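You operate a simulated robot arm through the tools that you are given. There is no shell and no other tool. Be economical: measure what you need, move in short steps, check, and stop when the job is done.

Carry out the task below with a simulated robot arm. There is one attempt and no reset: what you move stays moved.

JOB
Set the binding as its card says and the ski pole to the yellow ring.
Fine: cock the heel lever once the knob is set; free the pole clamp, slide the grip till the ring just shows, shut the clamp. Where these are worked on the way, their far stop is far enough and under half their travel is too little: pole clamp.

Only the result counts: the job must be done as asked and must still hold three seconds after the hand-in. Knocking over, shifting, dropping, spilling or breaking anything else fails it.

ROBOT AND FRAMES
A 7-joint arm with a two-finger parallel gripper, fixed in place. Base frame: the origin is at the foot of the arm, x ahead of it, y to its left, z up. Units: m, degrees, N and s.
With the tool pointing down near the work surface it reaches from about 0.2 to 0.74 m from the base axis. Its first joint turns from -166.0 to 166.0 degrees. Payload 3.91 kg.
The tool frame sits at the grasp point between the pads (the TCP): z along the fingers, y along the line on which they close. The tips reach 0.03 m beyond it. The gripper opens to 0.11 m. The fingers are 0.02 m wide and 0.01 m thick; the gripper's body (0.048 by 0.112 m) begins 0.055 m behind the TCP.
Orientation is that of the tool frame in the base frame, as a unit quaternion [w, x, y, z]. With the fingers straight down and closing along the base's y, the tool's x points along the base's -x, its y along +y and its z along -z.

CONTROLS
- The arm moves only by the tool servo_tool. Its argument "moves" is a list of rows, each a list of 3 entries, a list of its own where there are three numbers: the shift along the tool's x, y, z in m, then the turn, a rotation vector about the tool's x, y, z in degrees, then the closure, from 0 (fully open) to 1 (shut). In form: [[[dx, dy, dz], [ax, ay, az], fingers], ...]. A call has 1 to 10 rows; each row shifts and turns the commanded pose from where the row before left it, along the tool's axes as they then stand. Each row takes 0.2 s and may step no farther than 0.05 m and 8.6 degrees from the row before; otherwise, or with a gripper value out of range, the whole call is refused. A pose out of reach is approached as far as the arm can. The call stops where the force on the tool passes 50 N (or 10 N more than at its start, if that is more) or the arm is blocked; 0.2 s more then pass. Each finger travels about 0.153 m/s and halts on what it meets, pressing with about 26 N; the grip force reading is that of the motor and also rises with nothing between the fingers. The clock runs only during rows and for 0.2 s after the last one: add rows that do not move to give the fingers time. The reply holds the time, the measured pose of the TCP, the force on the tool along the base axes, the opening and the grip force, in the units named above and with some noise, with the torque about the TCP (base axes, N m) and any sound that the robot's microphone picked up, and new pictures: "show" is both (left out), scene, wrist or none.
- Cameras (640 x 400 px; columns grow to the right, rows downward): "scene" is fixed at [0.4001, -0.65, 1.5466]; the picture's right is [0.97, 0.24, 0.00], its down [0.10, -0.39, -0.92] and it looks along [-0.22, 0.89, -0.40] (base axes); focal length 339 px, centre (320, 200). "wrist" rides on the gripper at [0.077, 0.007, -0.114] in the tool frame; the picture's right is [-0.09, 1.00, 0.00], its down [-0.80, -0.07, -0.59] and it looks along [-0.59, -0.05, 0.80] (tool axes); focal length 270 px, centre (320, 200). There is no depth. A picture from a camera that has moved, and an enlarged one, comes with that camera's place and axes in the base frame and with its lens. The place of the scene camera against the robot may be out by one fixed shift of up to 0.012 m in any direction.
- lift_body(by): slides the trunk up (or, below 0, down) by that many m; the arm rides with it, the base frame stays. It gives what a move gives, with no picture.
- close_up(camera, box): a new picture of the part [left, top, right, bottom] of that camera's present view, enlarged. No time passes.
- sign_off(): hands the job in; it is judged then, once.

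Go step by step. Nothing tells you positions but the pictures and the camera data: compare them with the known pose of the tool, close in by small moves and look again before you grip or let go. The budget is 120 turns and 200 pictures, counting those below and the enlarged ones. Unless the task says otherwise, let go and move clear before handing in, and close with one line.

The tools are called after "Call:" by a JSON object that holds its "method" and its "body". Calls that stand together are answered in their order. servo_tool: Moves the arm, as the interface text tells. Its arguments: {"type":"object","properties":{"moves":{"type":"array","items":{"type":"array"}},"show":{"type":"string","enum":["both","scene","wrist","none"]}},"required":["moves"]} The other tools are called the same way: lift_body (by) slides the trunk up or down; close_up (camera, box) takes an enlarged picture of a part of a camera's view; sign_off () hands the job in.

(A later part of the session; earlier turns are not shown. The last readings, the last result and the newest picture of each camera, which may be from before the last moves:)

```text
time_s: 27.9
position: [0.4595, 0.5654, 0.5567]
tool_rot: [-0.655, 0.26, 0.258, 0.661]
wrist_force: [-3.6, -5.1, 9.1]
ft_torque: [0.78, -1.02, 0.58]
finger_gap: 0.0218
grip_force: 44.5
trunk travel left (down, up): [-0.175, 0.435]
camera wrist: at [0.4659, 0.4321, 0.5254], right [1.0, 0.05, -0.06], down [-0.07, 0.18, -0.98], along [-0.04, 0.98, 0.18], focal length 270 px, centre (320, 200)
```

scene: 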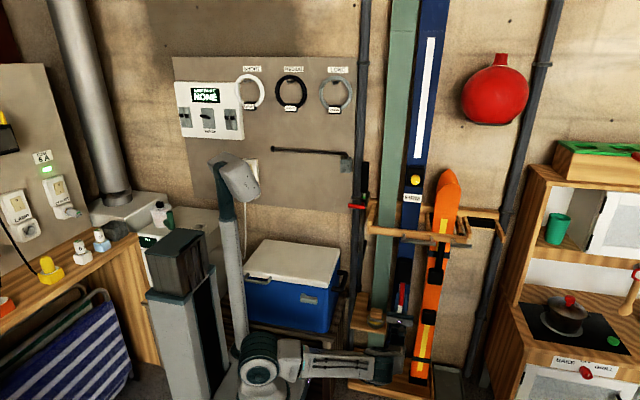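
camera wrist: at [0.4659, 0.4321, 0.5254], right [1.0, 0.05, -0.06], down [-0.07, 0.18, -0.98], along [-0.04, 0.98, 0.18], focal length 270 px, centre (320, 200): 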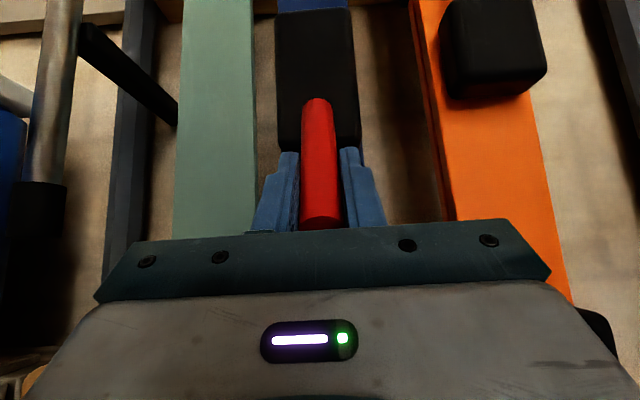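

Lever is about 48° down. The shelf with the wax block sits to the lower left, so I'll finish without pitching further.

Call:
{"method": "servo_tool", "body": {"moves": [[[-0.008, 0, 0.0035], [0, 0, 0], 1], [[-0.008, 0, 0.0035], [0, 0, 0], 1]], "show": "wrist"}}

Call:
{"method": "close_up", "body": {"camera": "scene", "box": [340, 260, 460, 380]}}

```text
time_s: 28.5
position: [0.4605, 0.5812, 0.5493]
tool_rot: [-0.654, 0.26, 0.258, 0.662]
wrist_force: [-12.8, -30.5, 7.5]
ft_torque: [0.01, -0.89, 0.34]
finger_gap: 0.022
grip_force: 44.9
trunk travel left (down, up): [-0.175, 0.435]
camera wrist: at [0.4661, 0.4474, 0.5186], right [1.0, 0.05, -0.06], down [-0.07, 0.18, -0.98], along [-0.04, 0.98, 0.18], focal length 270 px, centre (320, 200)
```

wrist: 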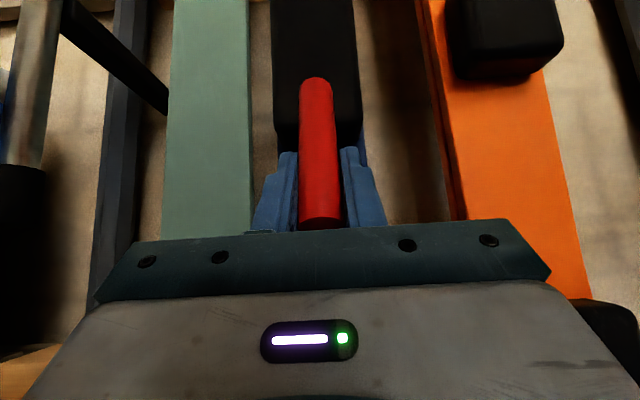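

```text
3.33 times, centred on (400, 320) of scene
camera zoom: at [0.4001, -0.65, 1.5466], right [0.97, 0.24, 0.0], down [0.1, -0.39, -0.92], along [-0.22, 0.89, -0.4], focal length 1129 px, centre (53, -200)
```

zoom: 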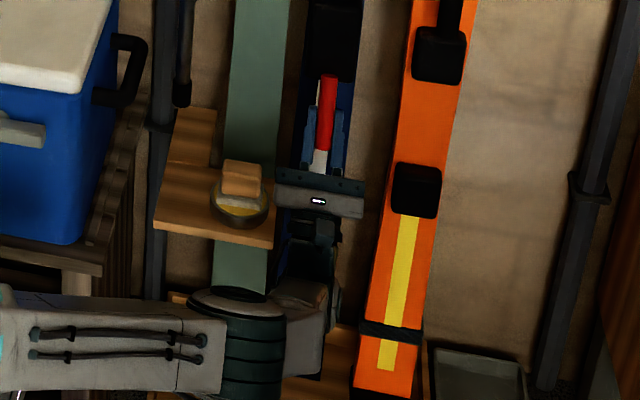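

About 60° of travel and resistance has risen, likely the far stop. One more small push to confirm.

Call:
{"method": "servo_tool", "body": {"moves": [[[-0.003, 0, 0.001], [0, 0, 0], 1], [[0, 0, 0], [0, 0, 0], 1]], "show": "none"}}

```text
time_s: 29.1
position: [0.46, 0.5839, 0.5493]
tool_rot: [-0.655, 0.26, 0.257, 0.662]
wrist_force: [-11.7, -30.8, 2.5]
ft_torque: [-0.15, -0.69, 0.26]
finger_gap: 0.0215
grip_force: 44.4
trunk travel left (down, up): [-0.175, 0.435]
```

Still moving; continuing gently.

Call:
{"method": "servo_tool", "body": {"moves": [[[-0.0045, 0, 0.003], [0, 0, 0], 1], [[-0.0045, 0, 0.003], [0, 0, 0], 1], [[0, 0, 0], [0, 0, 0], 1]], "show": "wrist"}}

```text
time_s: 29.9
position: [0.4604, 0.5957, 0.5478]
tool_rot: [-0.654, 0.26, 0.258, 0.662]
wrist_force: [-14.6, -30.8, 5.9]
ft_torque: [-0.42, -0.09, -0.16]
finger_gap: 0.0216
grip_force: 44.7
trunk travel left (down, up): [-0.175, 0.435]
camera wrist: at [0.4664, 0.4619, 0.5164], right [1.0, 0.05, -0.06], down [-0.07, 0.18, -0.98], along [-0.04, 0.98, 0.18], focal length 270 px, centre (320, 200)
```

wrist: 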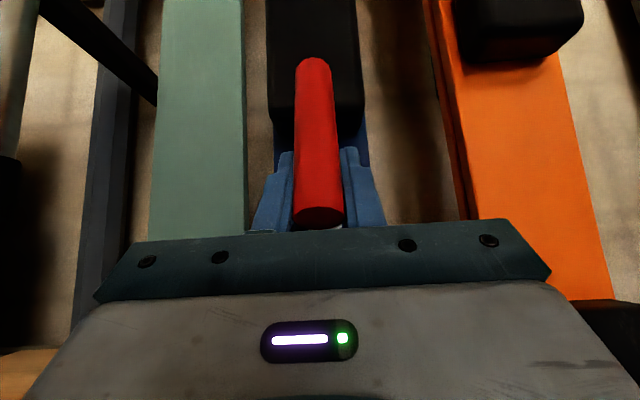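

Call:
{"method": "servo_tool", "body": {"moves": [[[-0.0045, 0, 0.003], [0, 0, 0], 1], [[-0.0045, 0, 0.003], [0, 0, 0], 1], [[0, 0, 0], [0, 0, 0], 1]], "show": "wrist"}}

```text
time_s: 30.7
position: [0.4623, 0.6072, 0.5448]
tool_rot: [-0.654, 0.262, 0.259, 0.661]
wrist_force: [-0.8, 1.9, -0.2]
ft_torque: [0.03, 0.01, -0.03]
finger_gap: 0.0002
grip_force: 37.5
trunk travel left (down, up): [-0.175, 0.435]
camera wrist: at [0.4673, 0.474, 0.5135], right [1.0, 0.05, -0.06], down [-0.07, 0.18, -0.98], along [-0.04, 0.98, 0.18], focal length 270 px, centre (320, 200)
```

wrist: 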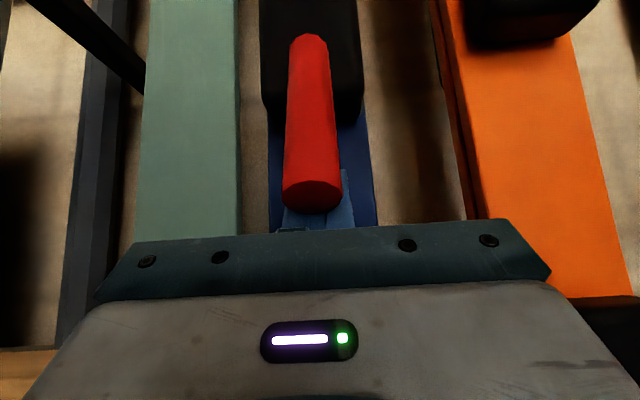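

The fingers slipped behind the lever near its end stop. I'll open so the lever passes between the fingers and back straight out.

Call:
{"method": "servo_tool", "body": {"moves": [[[0, 0, 0], [0, 0, 0], 0.55], [[0, 0, 0], [0, 0, 0], 0.55], [[0.022, 0, -0.0204], [0, 0, 0], 0.55]], "show": "wrist"}}

```text
time_s: 31.5
position: [0.4616, 0.5758, 0.5445]
tool_rot: [-0.654, 0.261, 0.259, 0.661]
wrist_force: [-0.8, 0.6, 0.0]
ft_torque: [-0.03, 0.01, 0.01]
finger_gap: 0.0496
grip_force: 0.0
trunk travel left (down, up): [-0.175, 0.435]
camera wrist: at [0.4671, 0.4421, 0.5134], right [1.0, 0.05, -0.06], down [-0.07, 0.18, -0.98], along [-0.04, 0.98, 0.18], focal length 270 px, centre (320, 200)
```

wrist: 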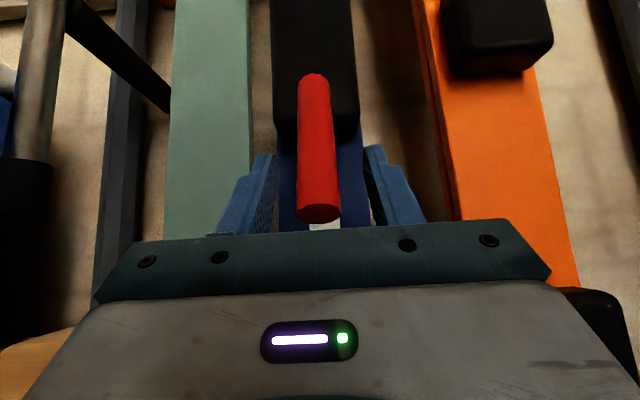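

Clear of snags. Backing farther out to inspect, then I'll press the lever toward the ski to confirm it's at its stop.

Call:
{"method": "servo_tool", "body": {"moves": [[[0.022, 0, -0.0204], [0, 0, 0], 0.55], [[0.022, 0, -0.0204], [0, 0, 0], 0.55], [[0.022, 0, -0.0204], [0, 0, 0], 0.55], [[0.022, 0, -0.0204], [0, -8, 0], 0.55], [[0.01, 0, -0.015], [0, -8, 0], 0.8], [[0.005, 0, -0.005], [0, -8, 0], 1]], "show": "wrist"}}

Call:
{"method": "close_up", "body": {"camera": "scene", "box": [360, 250, 440, 300]}}

```text
time_s: 32.9
position: [0.4583, 0.4304, 0.5452]
tool_rot: [-0.585, 0.394, 0.39, 0.592]
wrist_force: [-0.4, -0.3, 0.2]
ft_torque: [0.05, 0.01, -0.01]
finger_gap: 0.0001
grip_force: 25.9
trunk travel left (down, up): [-0.175, 0.435]
camera wrist: at [0.4638, 0.2967, 0.572], right [1.0, 0.02, -0.08], down [-0.07, -0.24, -0.97], along [-0.04, 0.97, -0.24], focal length 270 px, centre (320, 200)
```

wrist: 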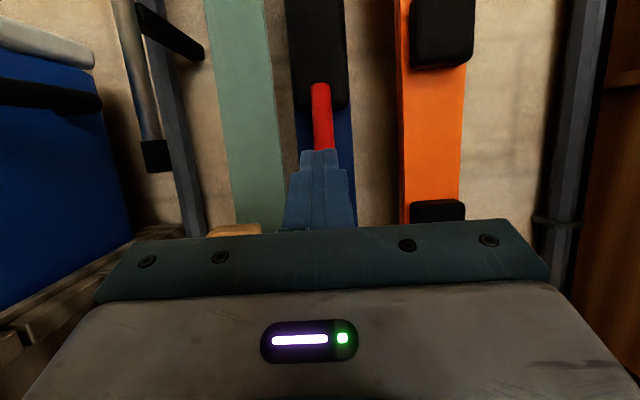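

```text
8.00 times, centred on (400, 275) of scene
camera zoom: at [0.4001, -0.65, 1.5466], right [0.97, 0.24, 0.0], down [0.1, -0.39, -0.92], along [-0.22, 0.89, -0.4], focal length 2709 px, centre (-320, -400)
```

zoom: 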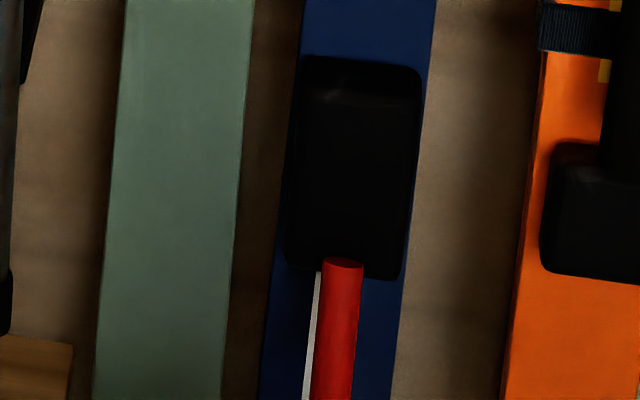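

Pressing the closed fingertips against the lever toward the ski.

Call:
{"method": "servo_tool", "body": {"moves": [[[-0.016, 0.001, 0.026], [0, 0, 0], 1], [[-0.0145, 0.001, 0.027], [0, 0, 0], 1], [[-0.0075, 0, 0.0185], [0, 0, 0], 1], [[-0.0019, 0, 0.0046], [0, 0, 0], 1], [[-0.0019, 0, 0.0046], [0, 0, 0], 1], [[-0.0019, 0, 0.0046], [0, 0, 0], 1]], "show": "wrist"}}

```text
time_s: 34.3
position: [0.461, 0.5273, 0.5392]
tool_rot: [-0.585, 0.394, 0.389, 0.593]
wrist_force: [0.2, 0.7, 0.4]
ft_torque: [-0.01, -0.02, 0.01]
finger_gap: 0.0
grip_force: 26.2
trunk travel left (down, up): [-0.175, 0.435]
camera wrist: at [0.4677, 0.3926, 0.5651], right [1.0, 0.02, -0.08], down [-0.07, -0.24, -0.97], along [-0.04, 0.97, -0.23], focal length 270 px, centre (320, 200)
```

wrist: 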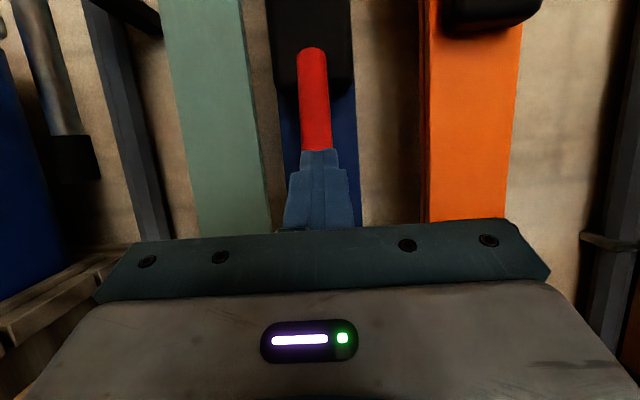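

Call:
{"method": "servo_tool", "body": {"moves": [[[-0.0019, 0, 0.0046], [0, 0, 0], 1], [[-0.0019, 0, 0.0046], [0, 0, 0], 1], [[-0.0019, 0, 0.0046], [0, 0, 0], 1], [[-0.0019, 0, 0.0046], [0, 0, 0], 1]], "show": "wrist"}}

```text
time_s: 35.1
position: [0.466, 0.5361, 0.5389]
tool_rot: [-0.585, 0.391, 0.387, 0.596]
wrist_force: [-1.6, -54.9, 2.8]
ft_torque: [0.27, -0.15, 0.31]
finger_gap: 0.0003
grip_force: 26.1
trunk travel left (down, up): [-0.175, 0.435]
stopped in row 3: the force on the tool passed its limit at 57 N (the readings are from after the stop); the commanded pose is now the measured one
camera wrist: at [0.4708, 0.401, 0.5645], right [1.0, 0.02, -0.08], down [-0.07, -0.23, -0.97], along [-0.04, 0.97, -0.23], focal length 270 px, centre (320, 200)
```

wrist: 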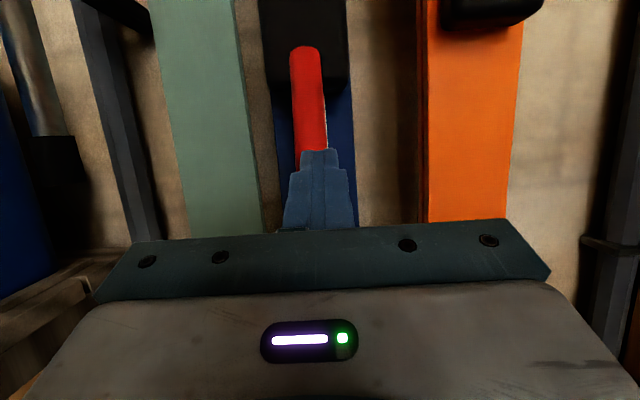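

Firm stop at 55 N — the lever is fully over. Backing away and levelling the hand, then raising the trunk for the pole.

Call:
{"method": "servo_tool", "body": {"moves": [[[0.0075, 0, -0.0185], [0, 0, 0], 1], [[0.015, 0, -0.037], [0, 0, 0], 0.8], [[0.015, 0, -0.037], [0, 0, 0], 0.5], [[0.015, 0, -0.037], [0, 0, 0], 0.5], [[0.015, 0, -0.037], [0, 0, 0], 0.5], [[0.015, 0, -0.037], [0, -7.5, 0], 0.5], [[0.01, 0, -0.037], [0, -7.5, 0], 0.5], [[0.005, 0, -0.037], [0, -7.5, 0], 0.5]], "show": "both"}}

Call:
{"method": "close_up", "body": {"camera": "scene", "box": [360, 245, 460, 345]}}

Call:
{"method": "close_up", "body": {"camera": "scene", "box": [335, 155, 415, 235]}}

```text
time_s: 36.9
position: [0.4584, 0.2435, 0.5343]
tool_rot: [-0.499, 0.501, 0.497, 0.503]
wrist_force: [0.0, -0.2, -0.8]
ft_torque: [0.01, 0.0, 0.02]
finger_gap: 0.0551
grip_force: 0.2
trunk travel left (down, up): [-0.175, 0.435]
camera wrist: at [0.4649, 0.1299, 0.6098], right [1.0, -0.01, -0.09], down [-0.08, -0.59, -0.8], along [-0.05, 0.81, -0.59], focal length 270 px, centre (320, 200)
```

scene: 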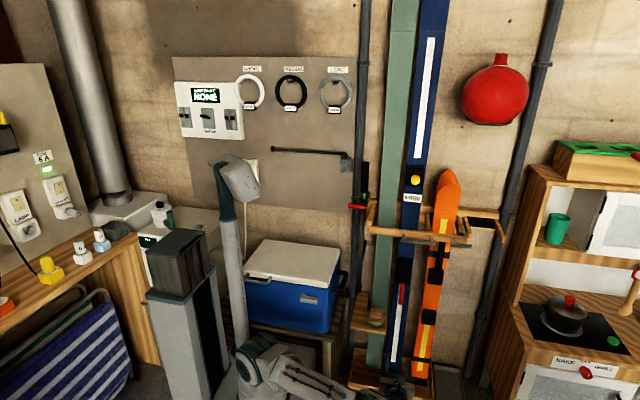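
wrist: 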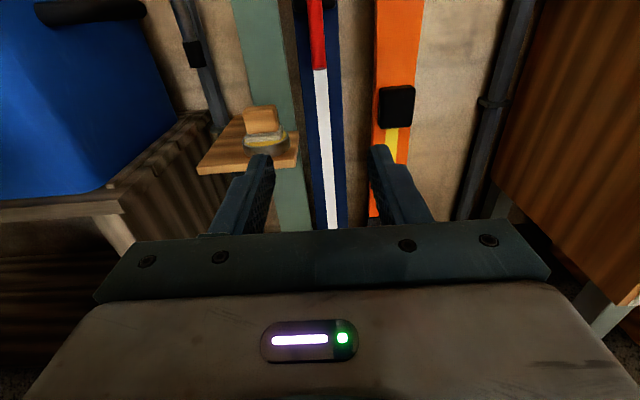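

```text
4.00 times, centred on (410, 295) of scene
camera zoom: at [0.4001, -0.65, 1.5466], right [0.97, 0.24, 0.0], down [0.1, -0.39, -0.92], along [-0.22, 0.89, -0.4], focal length 1354 px, centre (-40, -180)
```

zoom: 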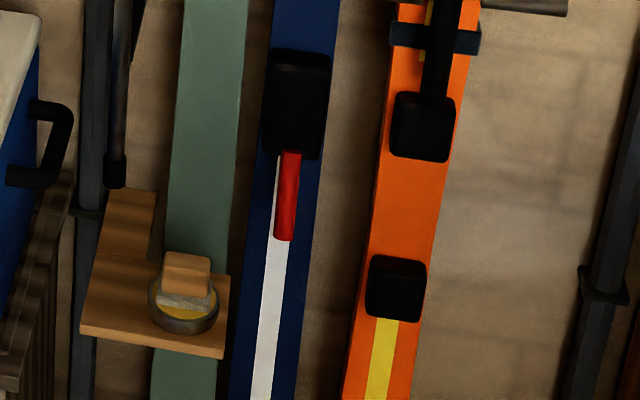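

```text
5.00 times, centred on (375, 195) of scene
camera zoom: at [0.4001, -0.65, 1.5466], right [0.97, 0.24, 0.0], down [0.1, -0.39, -0.92], along [-0.22, 0.89, -0.4], focal length 1693 px, centre (45, 225)
```

zoom: 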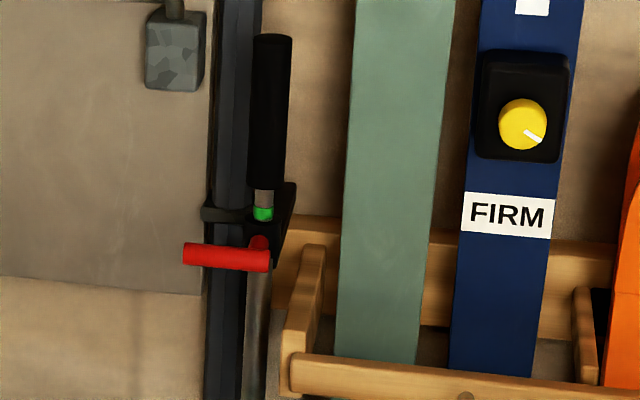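

Lever is down and everything else undisturbed. Raising the trunk.

Call:
{"method": "lift_body", "body": {"by": 0.4}}

Call:
{"method": "servo_tool", "body": {"moves": [[[0.04, -0.028, 0], [0, 0, 0], 0.5], [[0.04, -0.028, 0], [0, 0, 0], 0.5], [[0.04, -0.028, 0.01], [0, 0, 0], 0.5], [[0.03, -0.028, 0.02], [0, 0, 0], 0.5], [[0, -0.028, 0.02], [0, 0, 0], 0.5], [[0, -0.028, 0.02], [0, 0, 0], 0.5]], "show": "both"}}

Call:
{"method": "close_up", "body": {"camera": "wrist", "box": [220, 60, 420, 200]}}

```text
time_s: 40.8
position: [0.4579, 0.2442, 0.9344]
tool_rot: [-0.499, 0.5, 0.496, 0.505]
wrist_force: [-0.6, 0.2, -0.5]
ft_torque: [0.01, -0.01, -0.01]
finger_gap: 0.0549
grip_force: 0.0
trunk travel left (down, up): [-0.575, 0.035]
```

```text
time_s: 42.1
position: [0.3128, 0.3248, 1.081]
tool_rot: [-0.5, 0.5, 0.497, 0.503]
wrist_force: [-0.4, -0.1, -0.1]
ft_torque: [0.01, -0.01, 0.02]
finger_gap: 0.055
grip_force: 0.1
out of reach, approached as far as the arm can: row 5, 6
trunk travel left (down, up): [-0.575, 0.035]
camera wrist: at [0.3192, 0.2109, 1.156], right [1.0, -0.01, -0.09], down [-0.07, -0.59, -0.81], along [-0.05, 0.81, -0.59], focal length 270 px, centre (320, 200)
```

scene: 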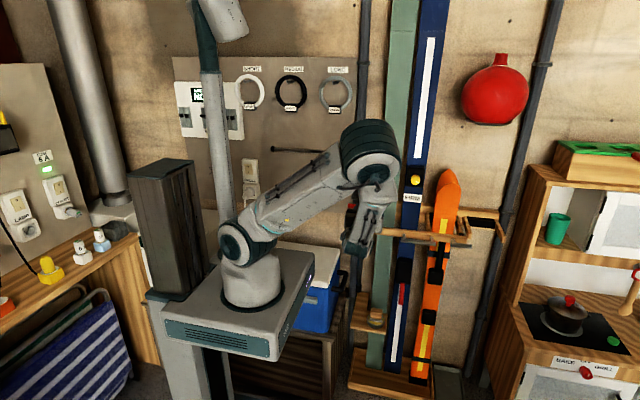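
wrist: 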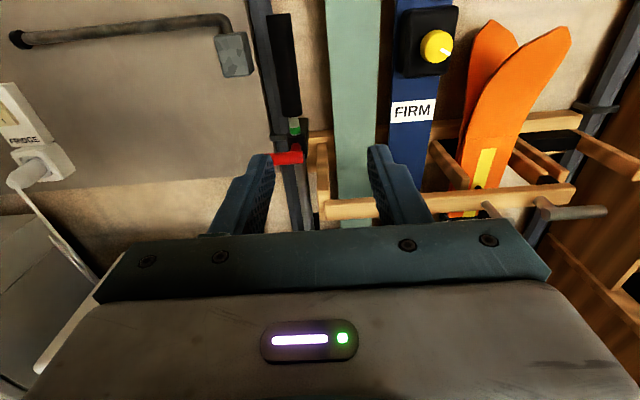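

```text
2.86 times, centred on (320, 130) of wrist
camera zoom: at [0.3192, 0.2109, 1.156], right [1.0, -0.01, -0.09], down [-0.07, -0.59, -0.81], along [-0.05, 0.81, -0.59], focal length 772 px, centre (320, 400)
```

zoom: 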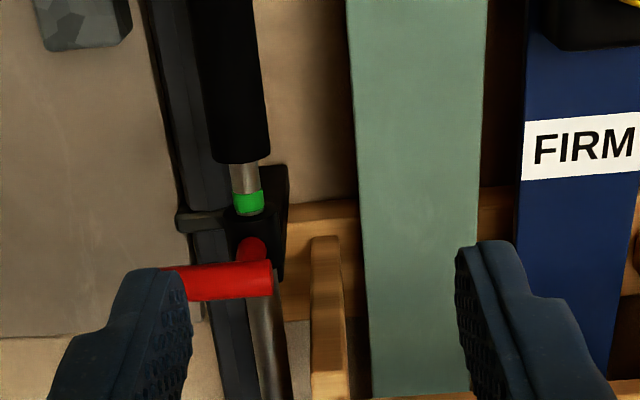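

Pole green ring is about (0.267, 0.606, 1.00). Moving closer for a look at the clamp lever.

Call:
{"method": "servo_tool", "body": {"moves": [[[-0.005, 0, 0.03], [0, 0, 0], 0.5], [[-0.005, 0, 0.03], [0, 0, 0], 0.5], [[-0.005, -0.01, 0.03], [0, 0, 0], 0.5], [[-0.005, -0.01, 0.01], [0, 0, 0], 0.5]], "show": "wrist"}}

Call:
{"method": "close_up", "body": {"camera": "wrist", "box": [200, 60, 400, 185]}}

```text
time_s: 43.1
position: [0.2936, 0.4245, 1.061]
tool_rot: [-0.499, 0.5, 0.496, 0.505]
wrist_force: [1.3, 0.0, -0.2]
ft_torque: [-0.01, 0.0, 0.0]
finger_gap: 0.055
grip_force: 0.1
trunk travel left (down, up): [-0.575, 0.035]
camera wrist: at [0.3006, 0.3108, 1.1366], right [1.0, -0.01, -0.09], down [-0.07, -0.59, -0.81], along [-0.04, 0.81, -0.59], focal length 270 px, centre (320, 200)
```

wrist: 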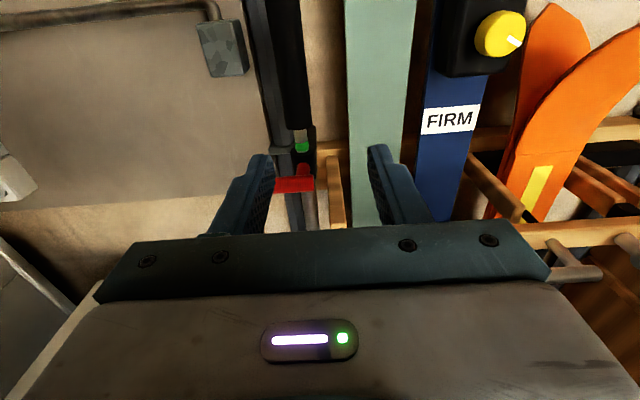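

```text
3.20 times, centred on (300, 122) of wrist
camera zoom: at [0.3006, 0.3108, 1.1366], right [1.0, -0.01, -0.09], down [-0.07, -0.59, -0.81], along [-0.04, 0.81, -0.59], focal length 865 px, centre (384, 448)
```

zoom: 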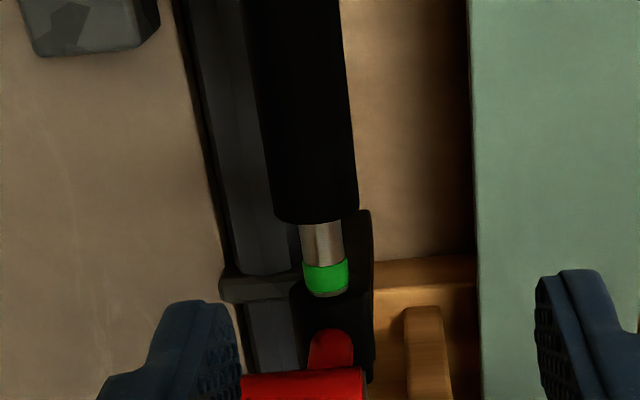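

Call:
{"method": "servo_tool", "body": {"moves": [[[-0.03, 0, -0.015], [0, 0, 0], 0.5], [[-0.03, 0, -0.015], [0, 0, 0], 0.5], [[-0.02, 0, 0], [0, 0, 0], 0.5]], "show": "wrist"}}

Call:
{"method": "close_up", "body": {"camera": "wrist", "box": [220, 40, 380, 140]}}

```text
time_s: 44.0
position: [0.293, 0.3954, 0.9805]
tool_rot: [-0.499, 0.501, 0.497, 0.504]
wrist_force: [0.0, 0.2, 0.0]
ft_torque: [0.01, -0.02, 0.03]
finger_gap: 0.055
grip_force: 0.0
trunk travel left (down, up): [-0.575, 0.035]
camera wrist: at [0.3, 0.2802, 1.0558], right [1.0, -0.01, -0.09], down [-0.07, -0.59, -0.81], along [-0.04, 0.81, -0.59], focal length 270 px, centre (320, 200)
```

wrist: 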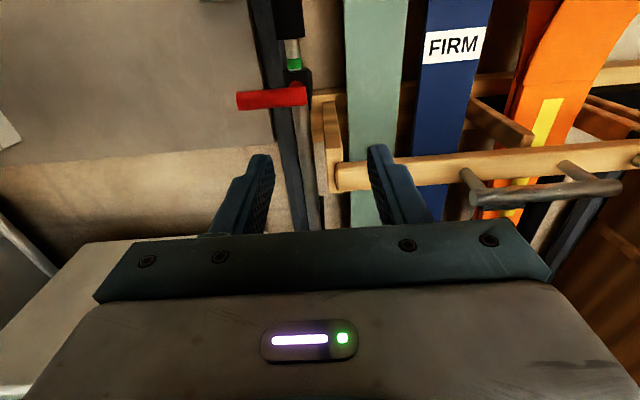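

```text
4.00 times, centred on (300, 90) of wrist
camera zoom: at [0.3, 0.2802, 1.0558], right [1.0, -0.01, -0.09], down [-0.07, -0.59, -0.81], along [-0.04, 0.81, -0.59], focal length 1081 px, centre (400, 640)
```

zoom: 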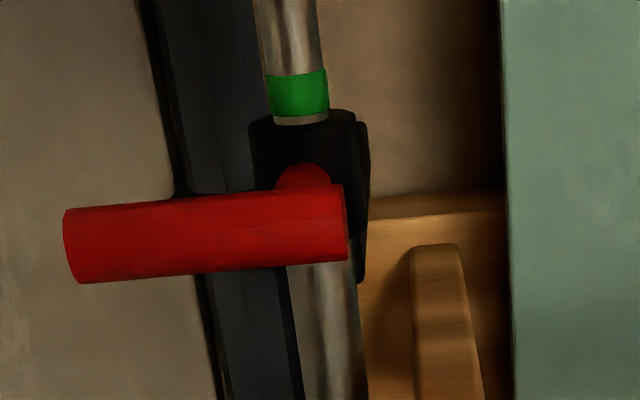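

The clamp's red bar spans x 0.213–0.283 at y≈0.56, z≈0.983, on a stub at the pole. I'll roll the hand 90° so fingers close vertically on the bar and can feel which way it swings.

Call:
{"method": "servo_tool", "body": {"moves": [[[0, -0.033, 0], [0, 0, 0], 0.5], [[0, -0.033, 0], [0, 0, 0], 0.5], [[0, 0, 0], [0, 0, -8.5], 0.5], [[0, 0, 0], [0, 0, -8.5], 0.5], [[0, 0, 0], [0, 0, -8.5], 0.5], [[0, 0, 0], [0, 0, -8.5], 0.5], [[0, 0, 0], [0, 0, -8.5], 0.5]], "show": "none"}}

Call:
{"method": "servo_tool", "body": {"moves": [[[0, 0, 0], [0, 0, -8.5], 0.5], [[0, 0, 0], [0, 0, -8.5], 0.5], [[0, 0, 0], [0, 0, -8.5], 0.5], [[0, 0, 0], [0, 0, -8.5], 0.5], [[0, 0, 0], [0, 0, -8.5], 0.5], [[0, 0, 0], [0, 0, -5], 0.5]], "show": "both"}}

```text
time_s: 45.5
position: [0.2267, 0.3953, 0.9802]
tool_rot: [-0.282, 0.285, 0.644, 0.651]
wrist_force: [0.3, -0.2, -0.5]
ft_torque: [0.01, -0.01, 0.03]
finger_gap: 0.0551
grip_force: 0.1
trunk travel left (down, up): [-0.575, 0.035]
```

```text
time_s: 47.0
position: [0.227, 0.3962, 0.9794]
tool_rot: [0.004, 0.002, 0.704, 0.71]
wrist_force: [1.1, 0.4, 0.0]
ft_torque: [0.02, -0.02, 0.0]
finger_gap: 0.0551
grip_force: 0.1
trunk travel left (down, up): [-0.575, 0.035]
camera wrist: at [0.15, 0.2829, 0.9854], right [0.08, -0.01, 1.0], down [0.8, -0.6, -0.07], along [0.6, 0.8, -0.04], focal length 270 px, centre (320, 200)
```

scene: 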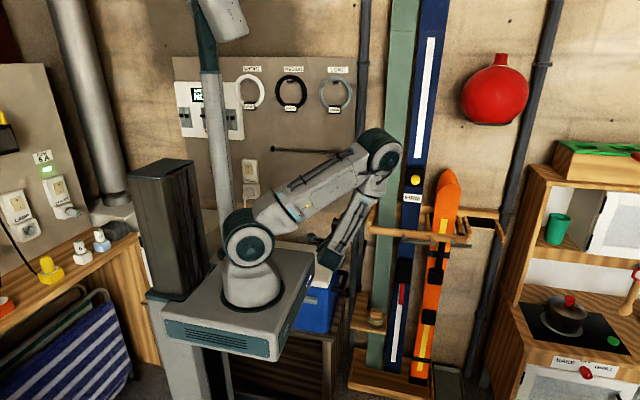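
wrist: 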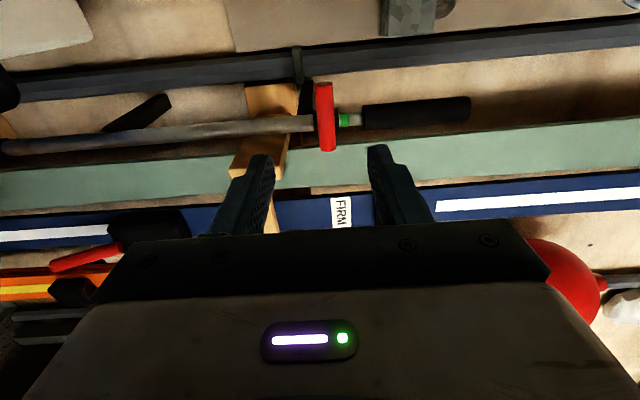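

Aligned with the bar; advancing.

Call:
{"method": "servo_tool", "body": {"moves": [[[-0.001, 0.0015, 0.038], [0, 0, 0], 0.5], [[-0.001, 0.0015, 0.038], [0, 0, 0], 0.5], [[-0.001, 0.0015, 0.035], [0, 0, 0], 0.5]], "show": "wrist"}}

Call:
{"method": "close_up", "body": {"camera": "wrist", "box": [220, 60, 420, 185]}}

```text
time_s: 47.8
position: [0.2309, 0.5061, 0.9869]
tool_rot: [0.003, 0.003, 0.705, 0.709]
wrist_force: [0.2, 0.5, 0.7]
ft_torque: [-0.01, 0.05, 0.02]
finger_gap: 0.0551
grip_force: 0.0
trunk travel left (down, up): [-0.575, 0.035]
camera wrist: at [0.1535, 0.393, 0.992], right [0.09, -0.01, 1.0], down [0.8, -0.6, -0.07], along [0.6, 0.8, -0.05], focal length 270 px, centre (320, 200)
```

wrist: 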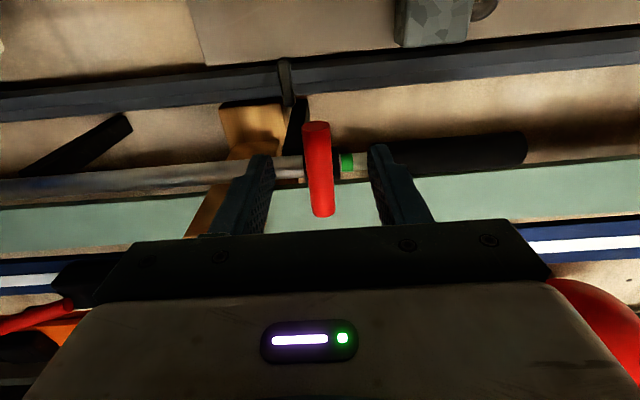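

```text
3.20 times, centred on (320, 122) of wrist
camera zoom: at [0.1535, 0.393, 0.992], right [0.09, -0.01, 1.0], down [0.8, -0.6, -0.07], along [0.6, 0.8, -0.05], focal length 865 px, centre (320, 448)
```

zoom: 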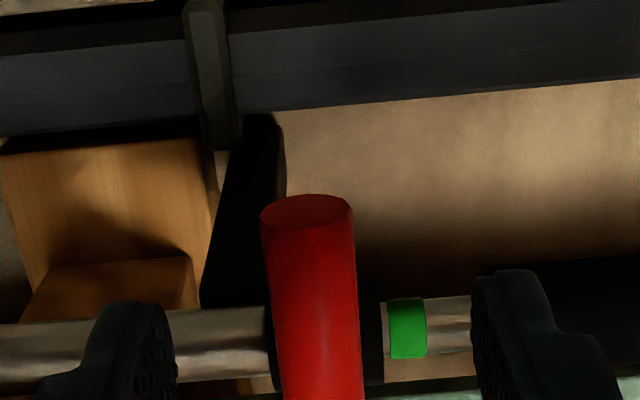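

Bar is at y≈0.544, z≈0.985. Advance 33 mm and close on it.

Call:
{"method": "servo_tool", "body": {"moves": [[[0, -0.001, 0.017], [0, 0, 0], 0.5], [[0, -0.001, 0.016], [0, 0, 0], 0.5], [[0, 0, 0], [0, 0, 0], 0.8], [[0, 0, 0], [0, 0, 0], 1], [[0, 0, 0], [0, 0, 0], 1]], "show": "wrist"}}

```text
time_s: 49.0
position: [0.2326, 0.5391, 0.9839]
tool_rot: [0.005, 0.003, 0.704, 0.711]
wrist_force: [6.3, -1.1, 12.4]
ft_torque: [0.42, -0.6, -0.13]
finger_gap: 0.0159
grip_force: 45.2
trunk travel left (down, up): [-0.575, 0.035]
camera wrist: at [0.156, 0.4262, 0.9902], right [0.09, -0.01, 1.0], down [0.79, -0.6, -0.07], along [0.6, 0.8, -0.04], focal length 270 px, centre (320, 200)
```

wrist: 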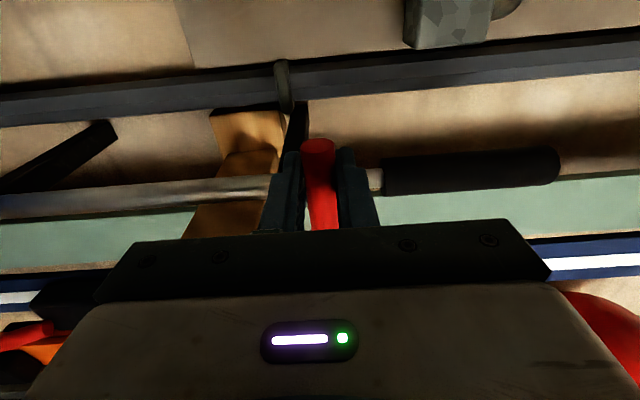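

Gripped. Probing a crank rotation about y: first left end up.

Call:
{"method": "servo_tool", "body": {"moves": [[[0, 0.0037, 0], [0, 0, 6], 1], [[0, 0.0037, 0], [0, 0, 6], 1]], "show": "wrist"}}

```text
time_s: 49.5
position: [0.2325, 0.5386, 0.9862]
tool_rot: [-0.072, 0.078, 0.704, 0.702]
wrist_force: [1.6, -3.4, -24.9]
ft_torque: [-0.26, -1.26, 0.08]
finger_gap: 0.0212
grip_force: 44.7
trunk travel left (down, up): [-0.575, 0.035]
camera wrist: at [0.1589, 0.426, 1.0095], right [0.3, 0.0, 0.96], down [0.76, -0.6, -0.23], along [0.57, 0.8, -0.18], focal length 270 px, centre (320, 200)
```

wrist: 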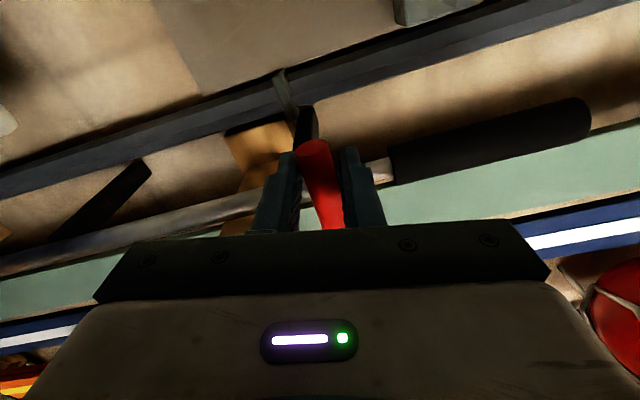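

Bar did not follow upward (blocked). Return and try downward.

Call:
{"method": "servo_tool", "body": {"moves": [[[0, -0.0037, 0], [0, 0, -6], 1], [[0, -0.0037, 0], [0, 0, -6], 1], [[0, -0.0037, 0], [0, 0, -6], 1], [[0, -0.0037, 0], [0, 0, -6], 1]], "show": "wrist"}}

```text
time_s: 50.5
position: [0.2325, 0.5401, 0.9767]
tool_rot: [0.079, -0.071, 0.7, 0.706]
wrist_force: [7.6, -6.7, -11.7]
ft_torque: [-0.38, 0.64, -0.14]
finger_gap: 0.0164
grip_force: 45.4
trunk travel left (down, up): [-0.575, 0.035]
camera wrist: at [0.1559, 0.427, 0.9665], right [-0.12, -0.01, 0.99], down [0.79, -0.6, 0.09], along [0.6, 0.8, 0.08], focal length 270 px, centre (320, 200)
```

wrist: 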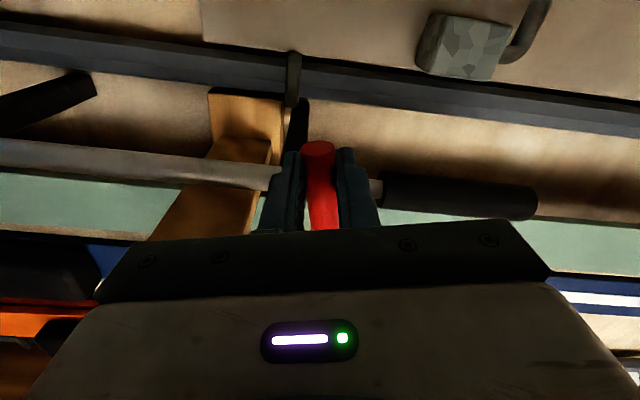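

The bar follows downward. Continuing that way to the far stop.

Call:
{"method": "servo_tool", "body": {"moves": [[[-0.0003, -0.0049, 0], [0, 0, -8], 1], [[-0.0003, -0.0049, 0], [0, 0, -8], 1], [[-0.0003, -0.0049, 0], [0, 0, -8], 1]], "show": "wrist"}}

```text
time_s: 51.4
position: [0.2383, 0.5396, 0.9621]
tool_rot: [0.223, -0.216, 0.67, 0.674]
wrist_force: [13.8, 2.0, -10.3]
ft_torque: [-0.04, 0.61, -0.24]
finger_gap: 0.0172
grip_force: 45.1
trunk travel left (down, up): [-0.575, 0.035]
camera wrist: at [0.1722, 0.4273, 0.9214], right [-0.52, 0.0, 0.86], down [0.68, -0.6, 0.41], along [0.52, 0.8, 0.31], focal length 270 px, centre (320, 200)
```

wrist: 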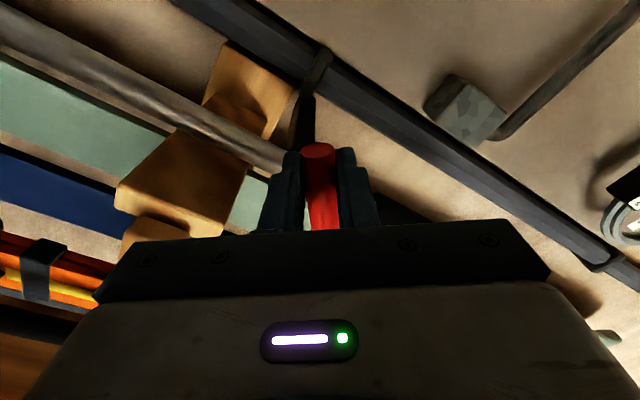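

Call:
{"method": "servo_tool", "body": {"moves": [[[-0.0015, -0.0049, 0], [0, 0, -8], 1], [[-0.0013, -0.0049, 0], [0, 0, -8], 1], [[-0.0003, -0.0049, 0], [0, 0, -8], 1]], "show": "both"}}

```text
time_s: 52.1
position: [0.2504, 0.5397, 0.9515]
tool_rot: [0.357, -0.35, 0.613, 0.611]
wrist_force: [13.3, 3.7, -15.4]
ft_torque: [0.39, 0.74, -0.49]
finger_gap: 0.0169
grip_force: 44.6
trunk travel left (down, up): [-0.575, 0.035]
camera wrist: at [0.206, 0.4271, 0.8881], right [-0.82, 0.01, 0.57], down [0.46, -0.6, 0.66], along [0.35, 0.8, 0.49], focal length 270 px, centre (320, 200)
```

scene: 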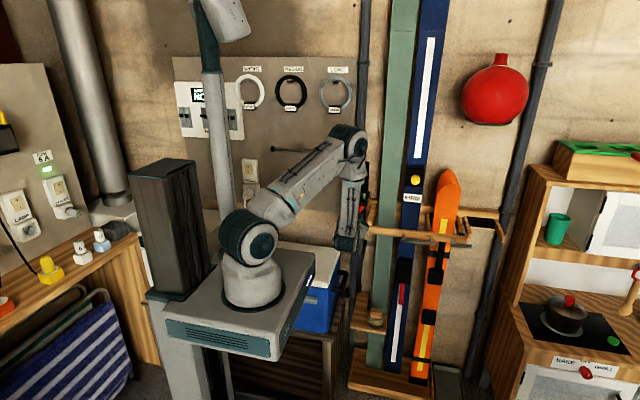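
wrist: 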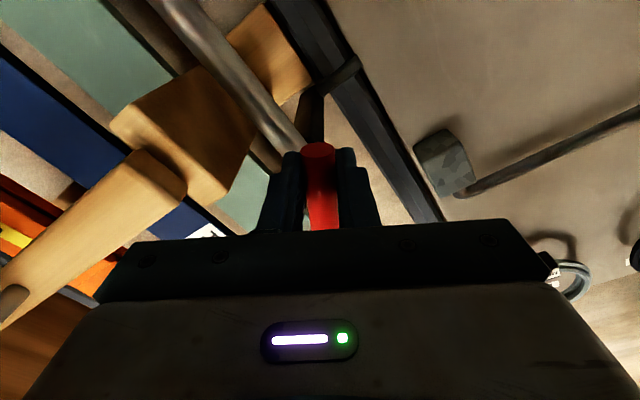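

Roughly 60° now; rack bar stays behind the palm with clearance. Continuing.

Call:
{"method": "servo_tool", "body": {"moves": [[[-0.0013, -0.0049, 0], [0, 0, -8], 1], [[-0.0003, -0.0049, 0], [0, 0, -8], 1]], "show": "none"}}

Call:
{"method": "servo_tool", "body": {"moves": [[[-0.0003, -0.0049, 0], [0, 0, -8], 1], [[-0.0003, -0.0049, 0], [0, 0, -8], 1]], "show": "wrist"}}

```text
time_s: 52.8
position: [0.2614, 0.5406, 0.9501]
tool_rot: [0.44, -0.433, 0.557, 0.556]
wrist_force: [14.2, -2.1, -20.0]
ft_torque: [0.49, 0.99, -0.78]
finger_gap: 0.0167
grip_force: 44.9
trunk travel left (down, up): [-0.575, 0.035]
```

```text
time_s: 53.4
position: [0.2693, 0.5403, 0.9507]
tool_rot: [0.513, -0.505, 0.491, 0.491]
wrist_force: [12.8, 3.6, -0.1]
ft_torque: [-0.75, 1.0, -0.29]
finger_gap: 0.0176
grip_force: 44.8
trunk travel left (down, up): [-0.575, 0.035]
camera wrist: at [0.2659, 0.4279, 0.8726], right [-1.0, 0.01, 0.05], down [0.04, -0.6, 0.8], along [0.04, 0.8, 0.6], focal length 270 px, centre (320, 200)
```

wrist: 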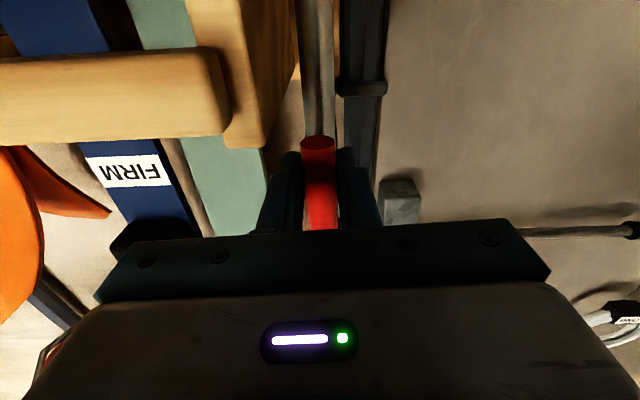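

Bar is now vertical. Testing whether that's the stop.

Call:
{"method": "servo_tool", "body": {"moves": [[[-0.0003, -0.0049, 0], [0, 0, -8], 1], [[0, 0, 0], [0, 0, 0], 1]], "show": "wrist"}}

```text
time_s: 54.0
position: [0.2699, 0.5405, 0.95]
tool_rot: [0.544, -0.54, 0.454, 0.455]
wrist_force: [-10.2, 3.4, -1.4]
ft_torque: [-0.18, 0.91, 0.24]
finger_gap: 0.0208
grip_force: 44.7
trunk travel left (down, up): [-0.575, 0.035]
camera wrist: at [0.2778, 0.4276, 0.8726], right [-1.0, 0.0, -0.09], down [-0.07, -0.6, 0.8], along [-0.05, 0.8, 0.6], focal length 270 px, centre (320, 200)
```

wrist: 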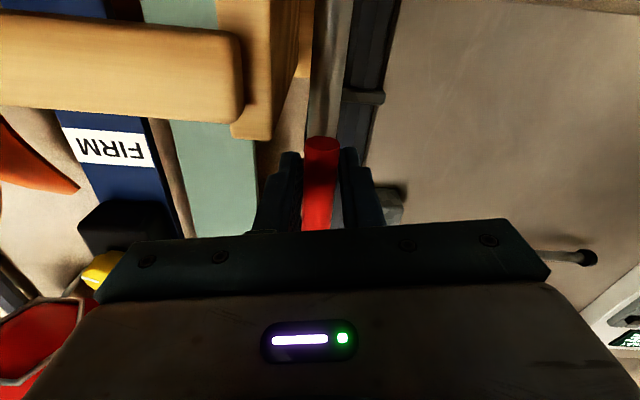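

The bar hit its stop at vertical: the clamp is free. Aligning, releasing and backing off to look.

Call:
{"method": "servo_tool", "body": {"moves": [[[0, 0.002, 0], [0, 0, 8], 1], [[0, 0, 0], [0, 0, 0], 0.7], [[0, 0, 0], [0, 0, 0], 0.7], [[0, 0, -0.03], [0, 0, 0], 0.6], [[0, 0, -0.04], [0, 0, 0], 0.5], [[0, 0, -0.04], [0, 0, 0], 0.5]], "show": "both"}}

Call:
{"method": "close_up", "body": {"camera": "scene", "box": [335, 155, 415, 235]}}

```text
time_s: 55.4
position: [0.2703, 0.4295, 0.9503]
tool_rot: [0.513, -0.505, 0.491, 0.491]
wrist_force: [0.4, -0.6, 0.2]
ft_torque: [-0.03, 0.03, 0.0]
finger_gap: 0.055
grip_force: 0.2
trunk travel left (down, up): [-0.575, 0.035]
camera wrist: at [0.2662, 0.3165, 0.8728], right [-1.0, 0.01, 0.05], down [0.04, -0.6, 0.8], along [0.04, 0.8, 0.6], focal length 270 px, centre (320, 200)
```

scene: 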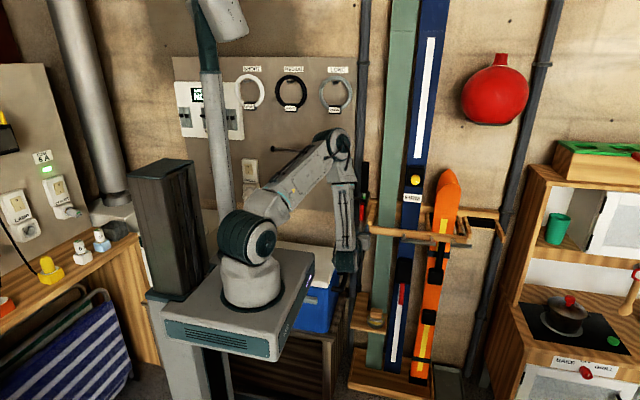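
wrist: 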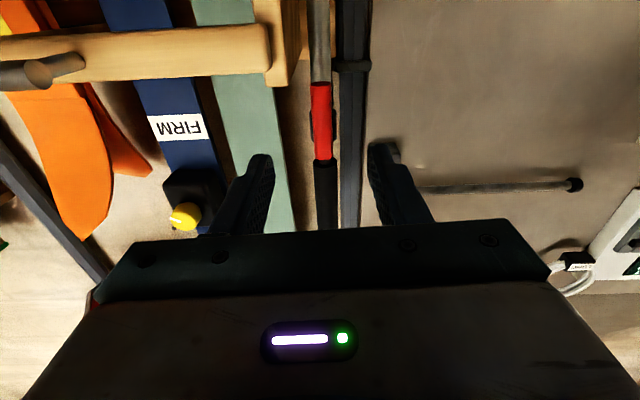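

```text
5.00 times, centred on (375, 195) of scene
camera zoom: at [0.4001, -0.65, 1.5466], right [0.97, 0.24, 0.0], down [0.1, -0.39, -0.92], along [-0.22, 0.89, -0.4], focal length 1693 px, centre (45, 225)
```

zoom: 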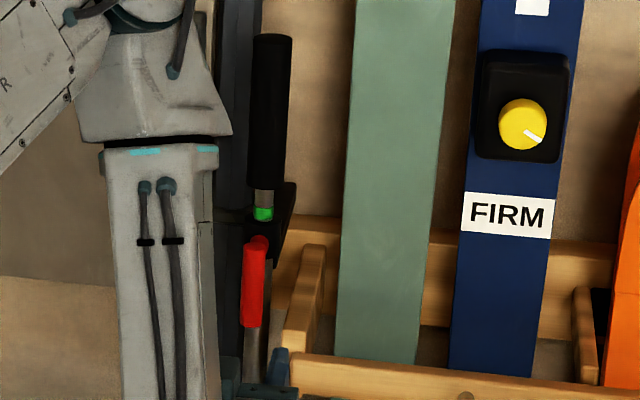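

The clamp lever lies along the pole; the grip didn't drop. Raising the hand to the grip (z≈1.10).

Call:
{"method": "servo_tool", "body": {"moves": [[[-0.04, 0, 0], [0, 0, 0], 0.5], [[-0.04, 0, 0], [0, 0, 0], 0.5], [[-0.04, 0.001, 0], [0, 0, 0], 0.5], [[-0.035, 0.001, 0.03], [0, 0, 0], 0.5]], "show": "both"}}

Call:
{"method": "close_up", "body": {"camera": "wrist", "box": [220, 60, 420, 185]}}

```text
time_s: 56.4
position: [0.263, 0.4589, 1.1076]
tool_rot: [0.512, -0.506, 0.491, 0.49]
wrist_force: [0.5, 0.6, -0.4]
ft_torque: [0.01, 0.01, 0.02]
finger_gap: 0.0551
grip_force: 0.0
trunk travel left (down, up): [-0.575, 0.035]
camera wrist: at [0.2589, 0.3459, 1.0292], right [-1.0, 0.01, 0.05], down [0.04, -0.6, 0.8], along [0.04, 0.8, 0.6], focal length 270 px, centre (320, 200)
```

scene: 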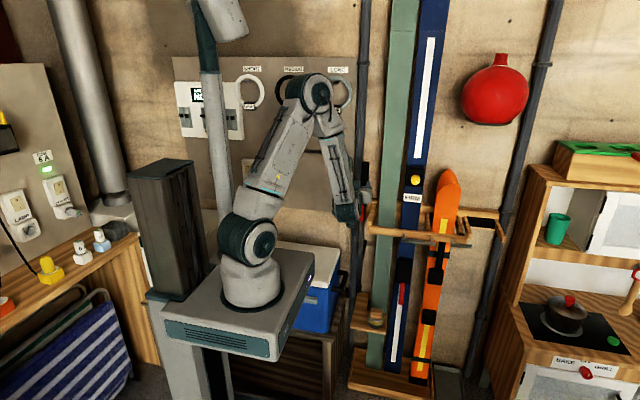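
wrist: 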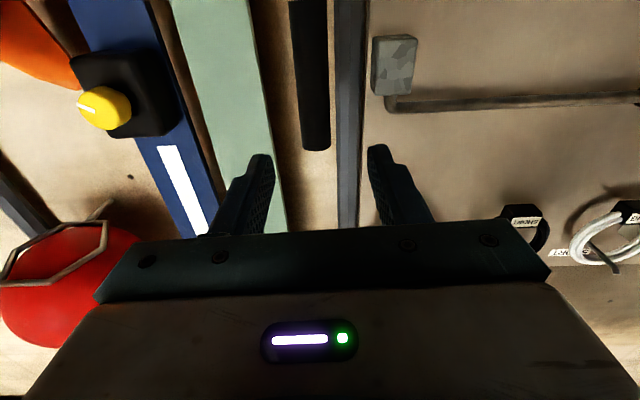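

```text
3.20 times, centred on (320, 122) of wrist
camera zoom: at [0.2589, 0.3459, 1.0292], right [-1.0, 0.01, 0.05], down [0.04, -0.6, 0.8], along [0.04, 0.8, 0.6], focal length 865 px, centre (320, 448)
```

zoom: 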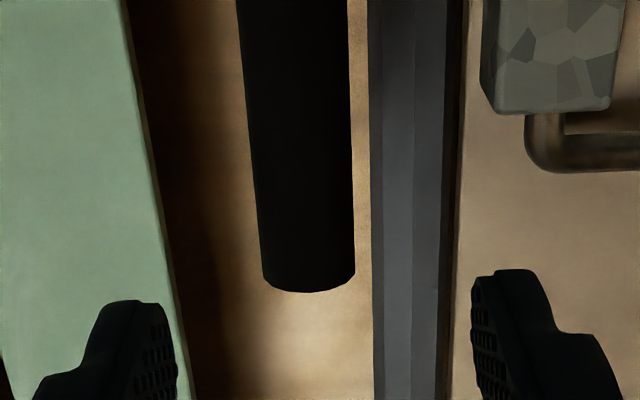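

Grip top at z≈1.156, center x≈0.271. Advancing to grip it near z 1.11.

Call:
{"method": "servo_tool", "body": {"moves": [[[0, -0.004, 0.04], [0, 0, 0], 0.5], [[0, -0.004, 0.04], [0, 0, 0], 0.5], [[0, 0, 0.03], [0, 0, 0], 0.5], [[0, 0, 0.018], [0, 0, 0], 0.5]], "show": "wrist"}}

```text
time_s: 57.4
position: [0.2714, 0.5874, 1.1067]
tool_rot: [0.513, -0.505, 0.492, 0.49]
wrist_force: [0.4, 0.2, -0.3]
ft_torque: [0.03, -0.02, 0.0]
finger_gap: 0.0551
grip_force: 0.0
trunk travel left (down, up): [-0.575, 0.035]
camera wrist: at [0.2678, 0.4748, 1.028], right [-1.0, 0.01, 0.05], down [0.04, -0.6, 0.8], along [0.04, 0.8, 0.6], focal length 270 px, centre (320, 200)
```

wrist: 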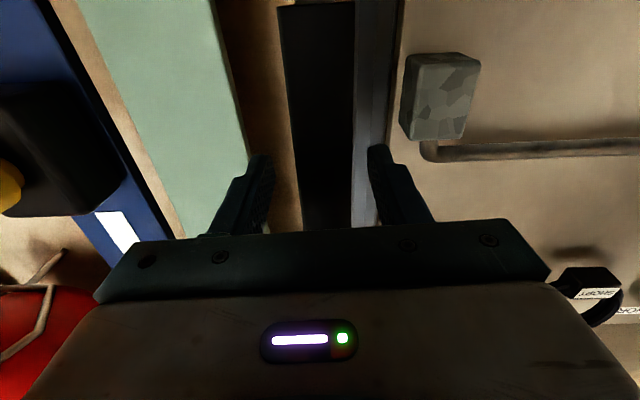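

Centered on the grip; closing and pulling up a little.

Call:
{"method": "servo_tool", "body": {"moves": [[[0, 0, 0], [0, 0, 0], 0.7], [[0, 0, 0], [0, 0, 0], 1], [[0, 0, 0], [0, 0, 0], 1], [[-0.005, 0, 0], [0, 0, 0], 1], [[-0.005, 0, 0], [0, 0, 0], 1]], "show": "scene"}}

Call:
{"method": "close_up", "body": {"camera": "scene", "box": [335, 155, 415, 235]}}

```text
time_s: 58.5
position: [0.2712, 0.5878, 1.116]
tool_rot: [0.512, -0.506, 0.491, 0.491]
wrist_force: [-12.1, 3.5, -2.9]
ft_torque: [0.22, 0.98, 0.19]
finger_gap: 0.0293
grip_force: 44.9
trunk travel left (down, up): [-0.575, 0.035]
```

scene: 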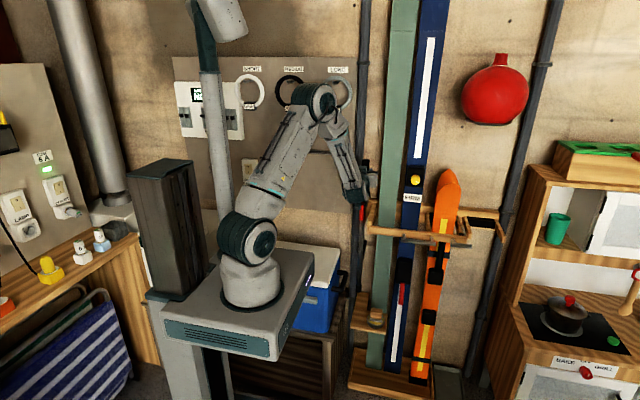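

```text
5.00 times, centred on (375, 195) of scene
camera zoom: at [0.4001, -0.65, 1.5466], right [0.97, 0.24, 0.0], down [0.1, -0.39, -0.92], along [-0.22, 0.89, -0.4], focal length 1693 px, centre (45, 225)
```

zoom: 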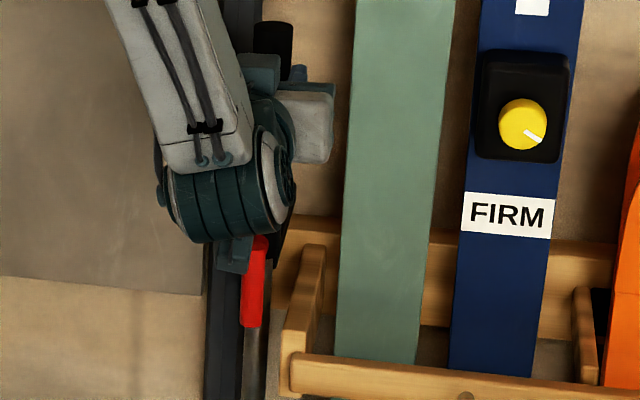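

The grip slides easily with little force. Lifting in small steps and watching for the ring.

Call:
{"method": "servo_tool", "body": {"moves": [[[-0.005, 0, 0], [0, 0, 0], 1], [[-0.005, 0, 0], [0, 0, 0], 1]], "show": "none"}}

Call:
{"method": "close_up", "body": {"camera": "scene", "box": [345, 175, 395, 225]}}

```text
time_s: 59.1
position: [0.2693, 0.5885, 1.1255]
tool_rot: [0.513, -0.506, 0.491, 0.49]
wrist_force: [-11.4, 3.6, -2.0]
ft_torque: [-0.45, 0.87, 0.23]
finger_gap: 0.0296
grip_force: 45.5
trunk travel left (down, up): [-0.575, 0.035]
```

```text
8.00 times, centred on (370, 200) of scene
camera zoom: at [0.4001, -0.65, 1.5466], right [0.97, 0.24, 0.0], down [0.1, -0.39, -0.92], along [-0.22, 0.89, -0.4], focal length 2709 px, centre (-80, 200)
```

zoom: 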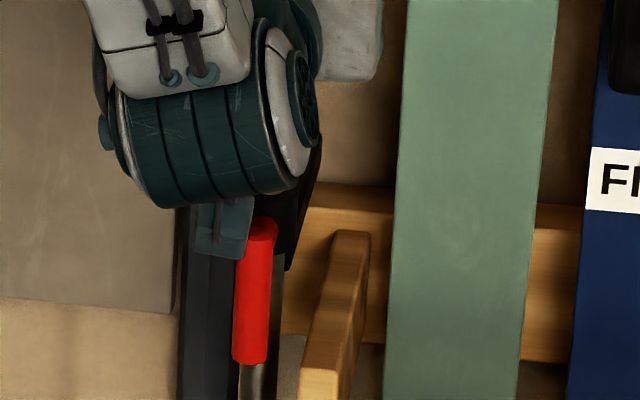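

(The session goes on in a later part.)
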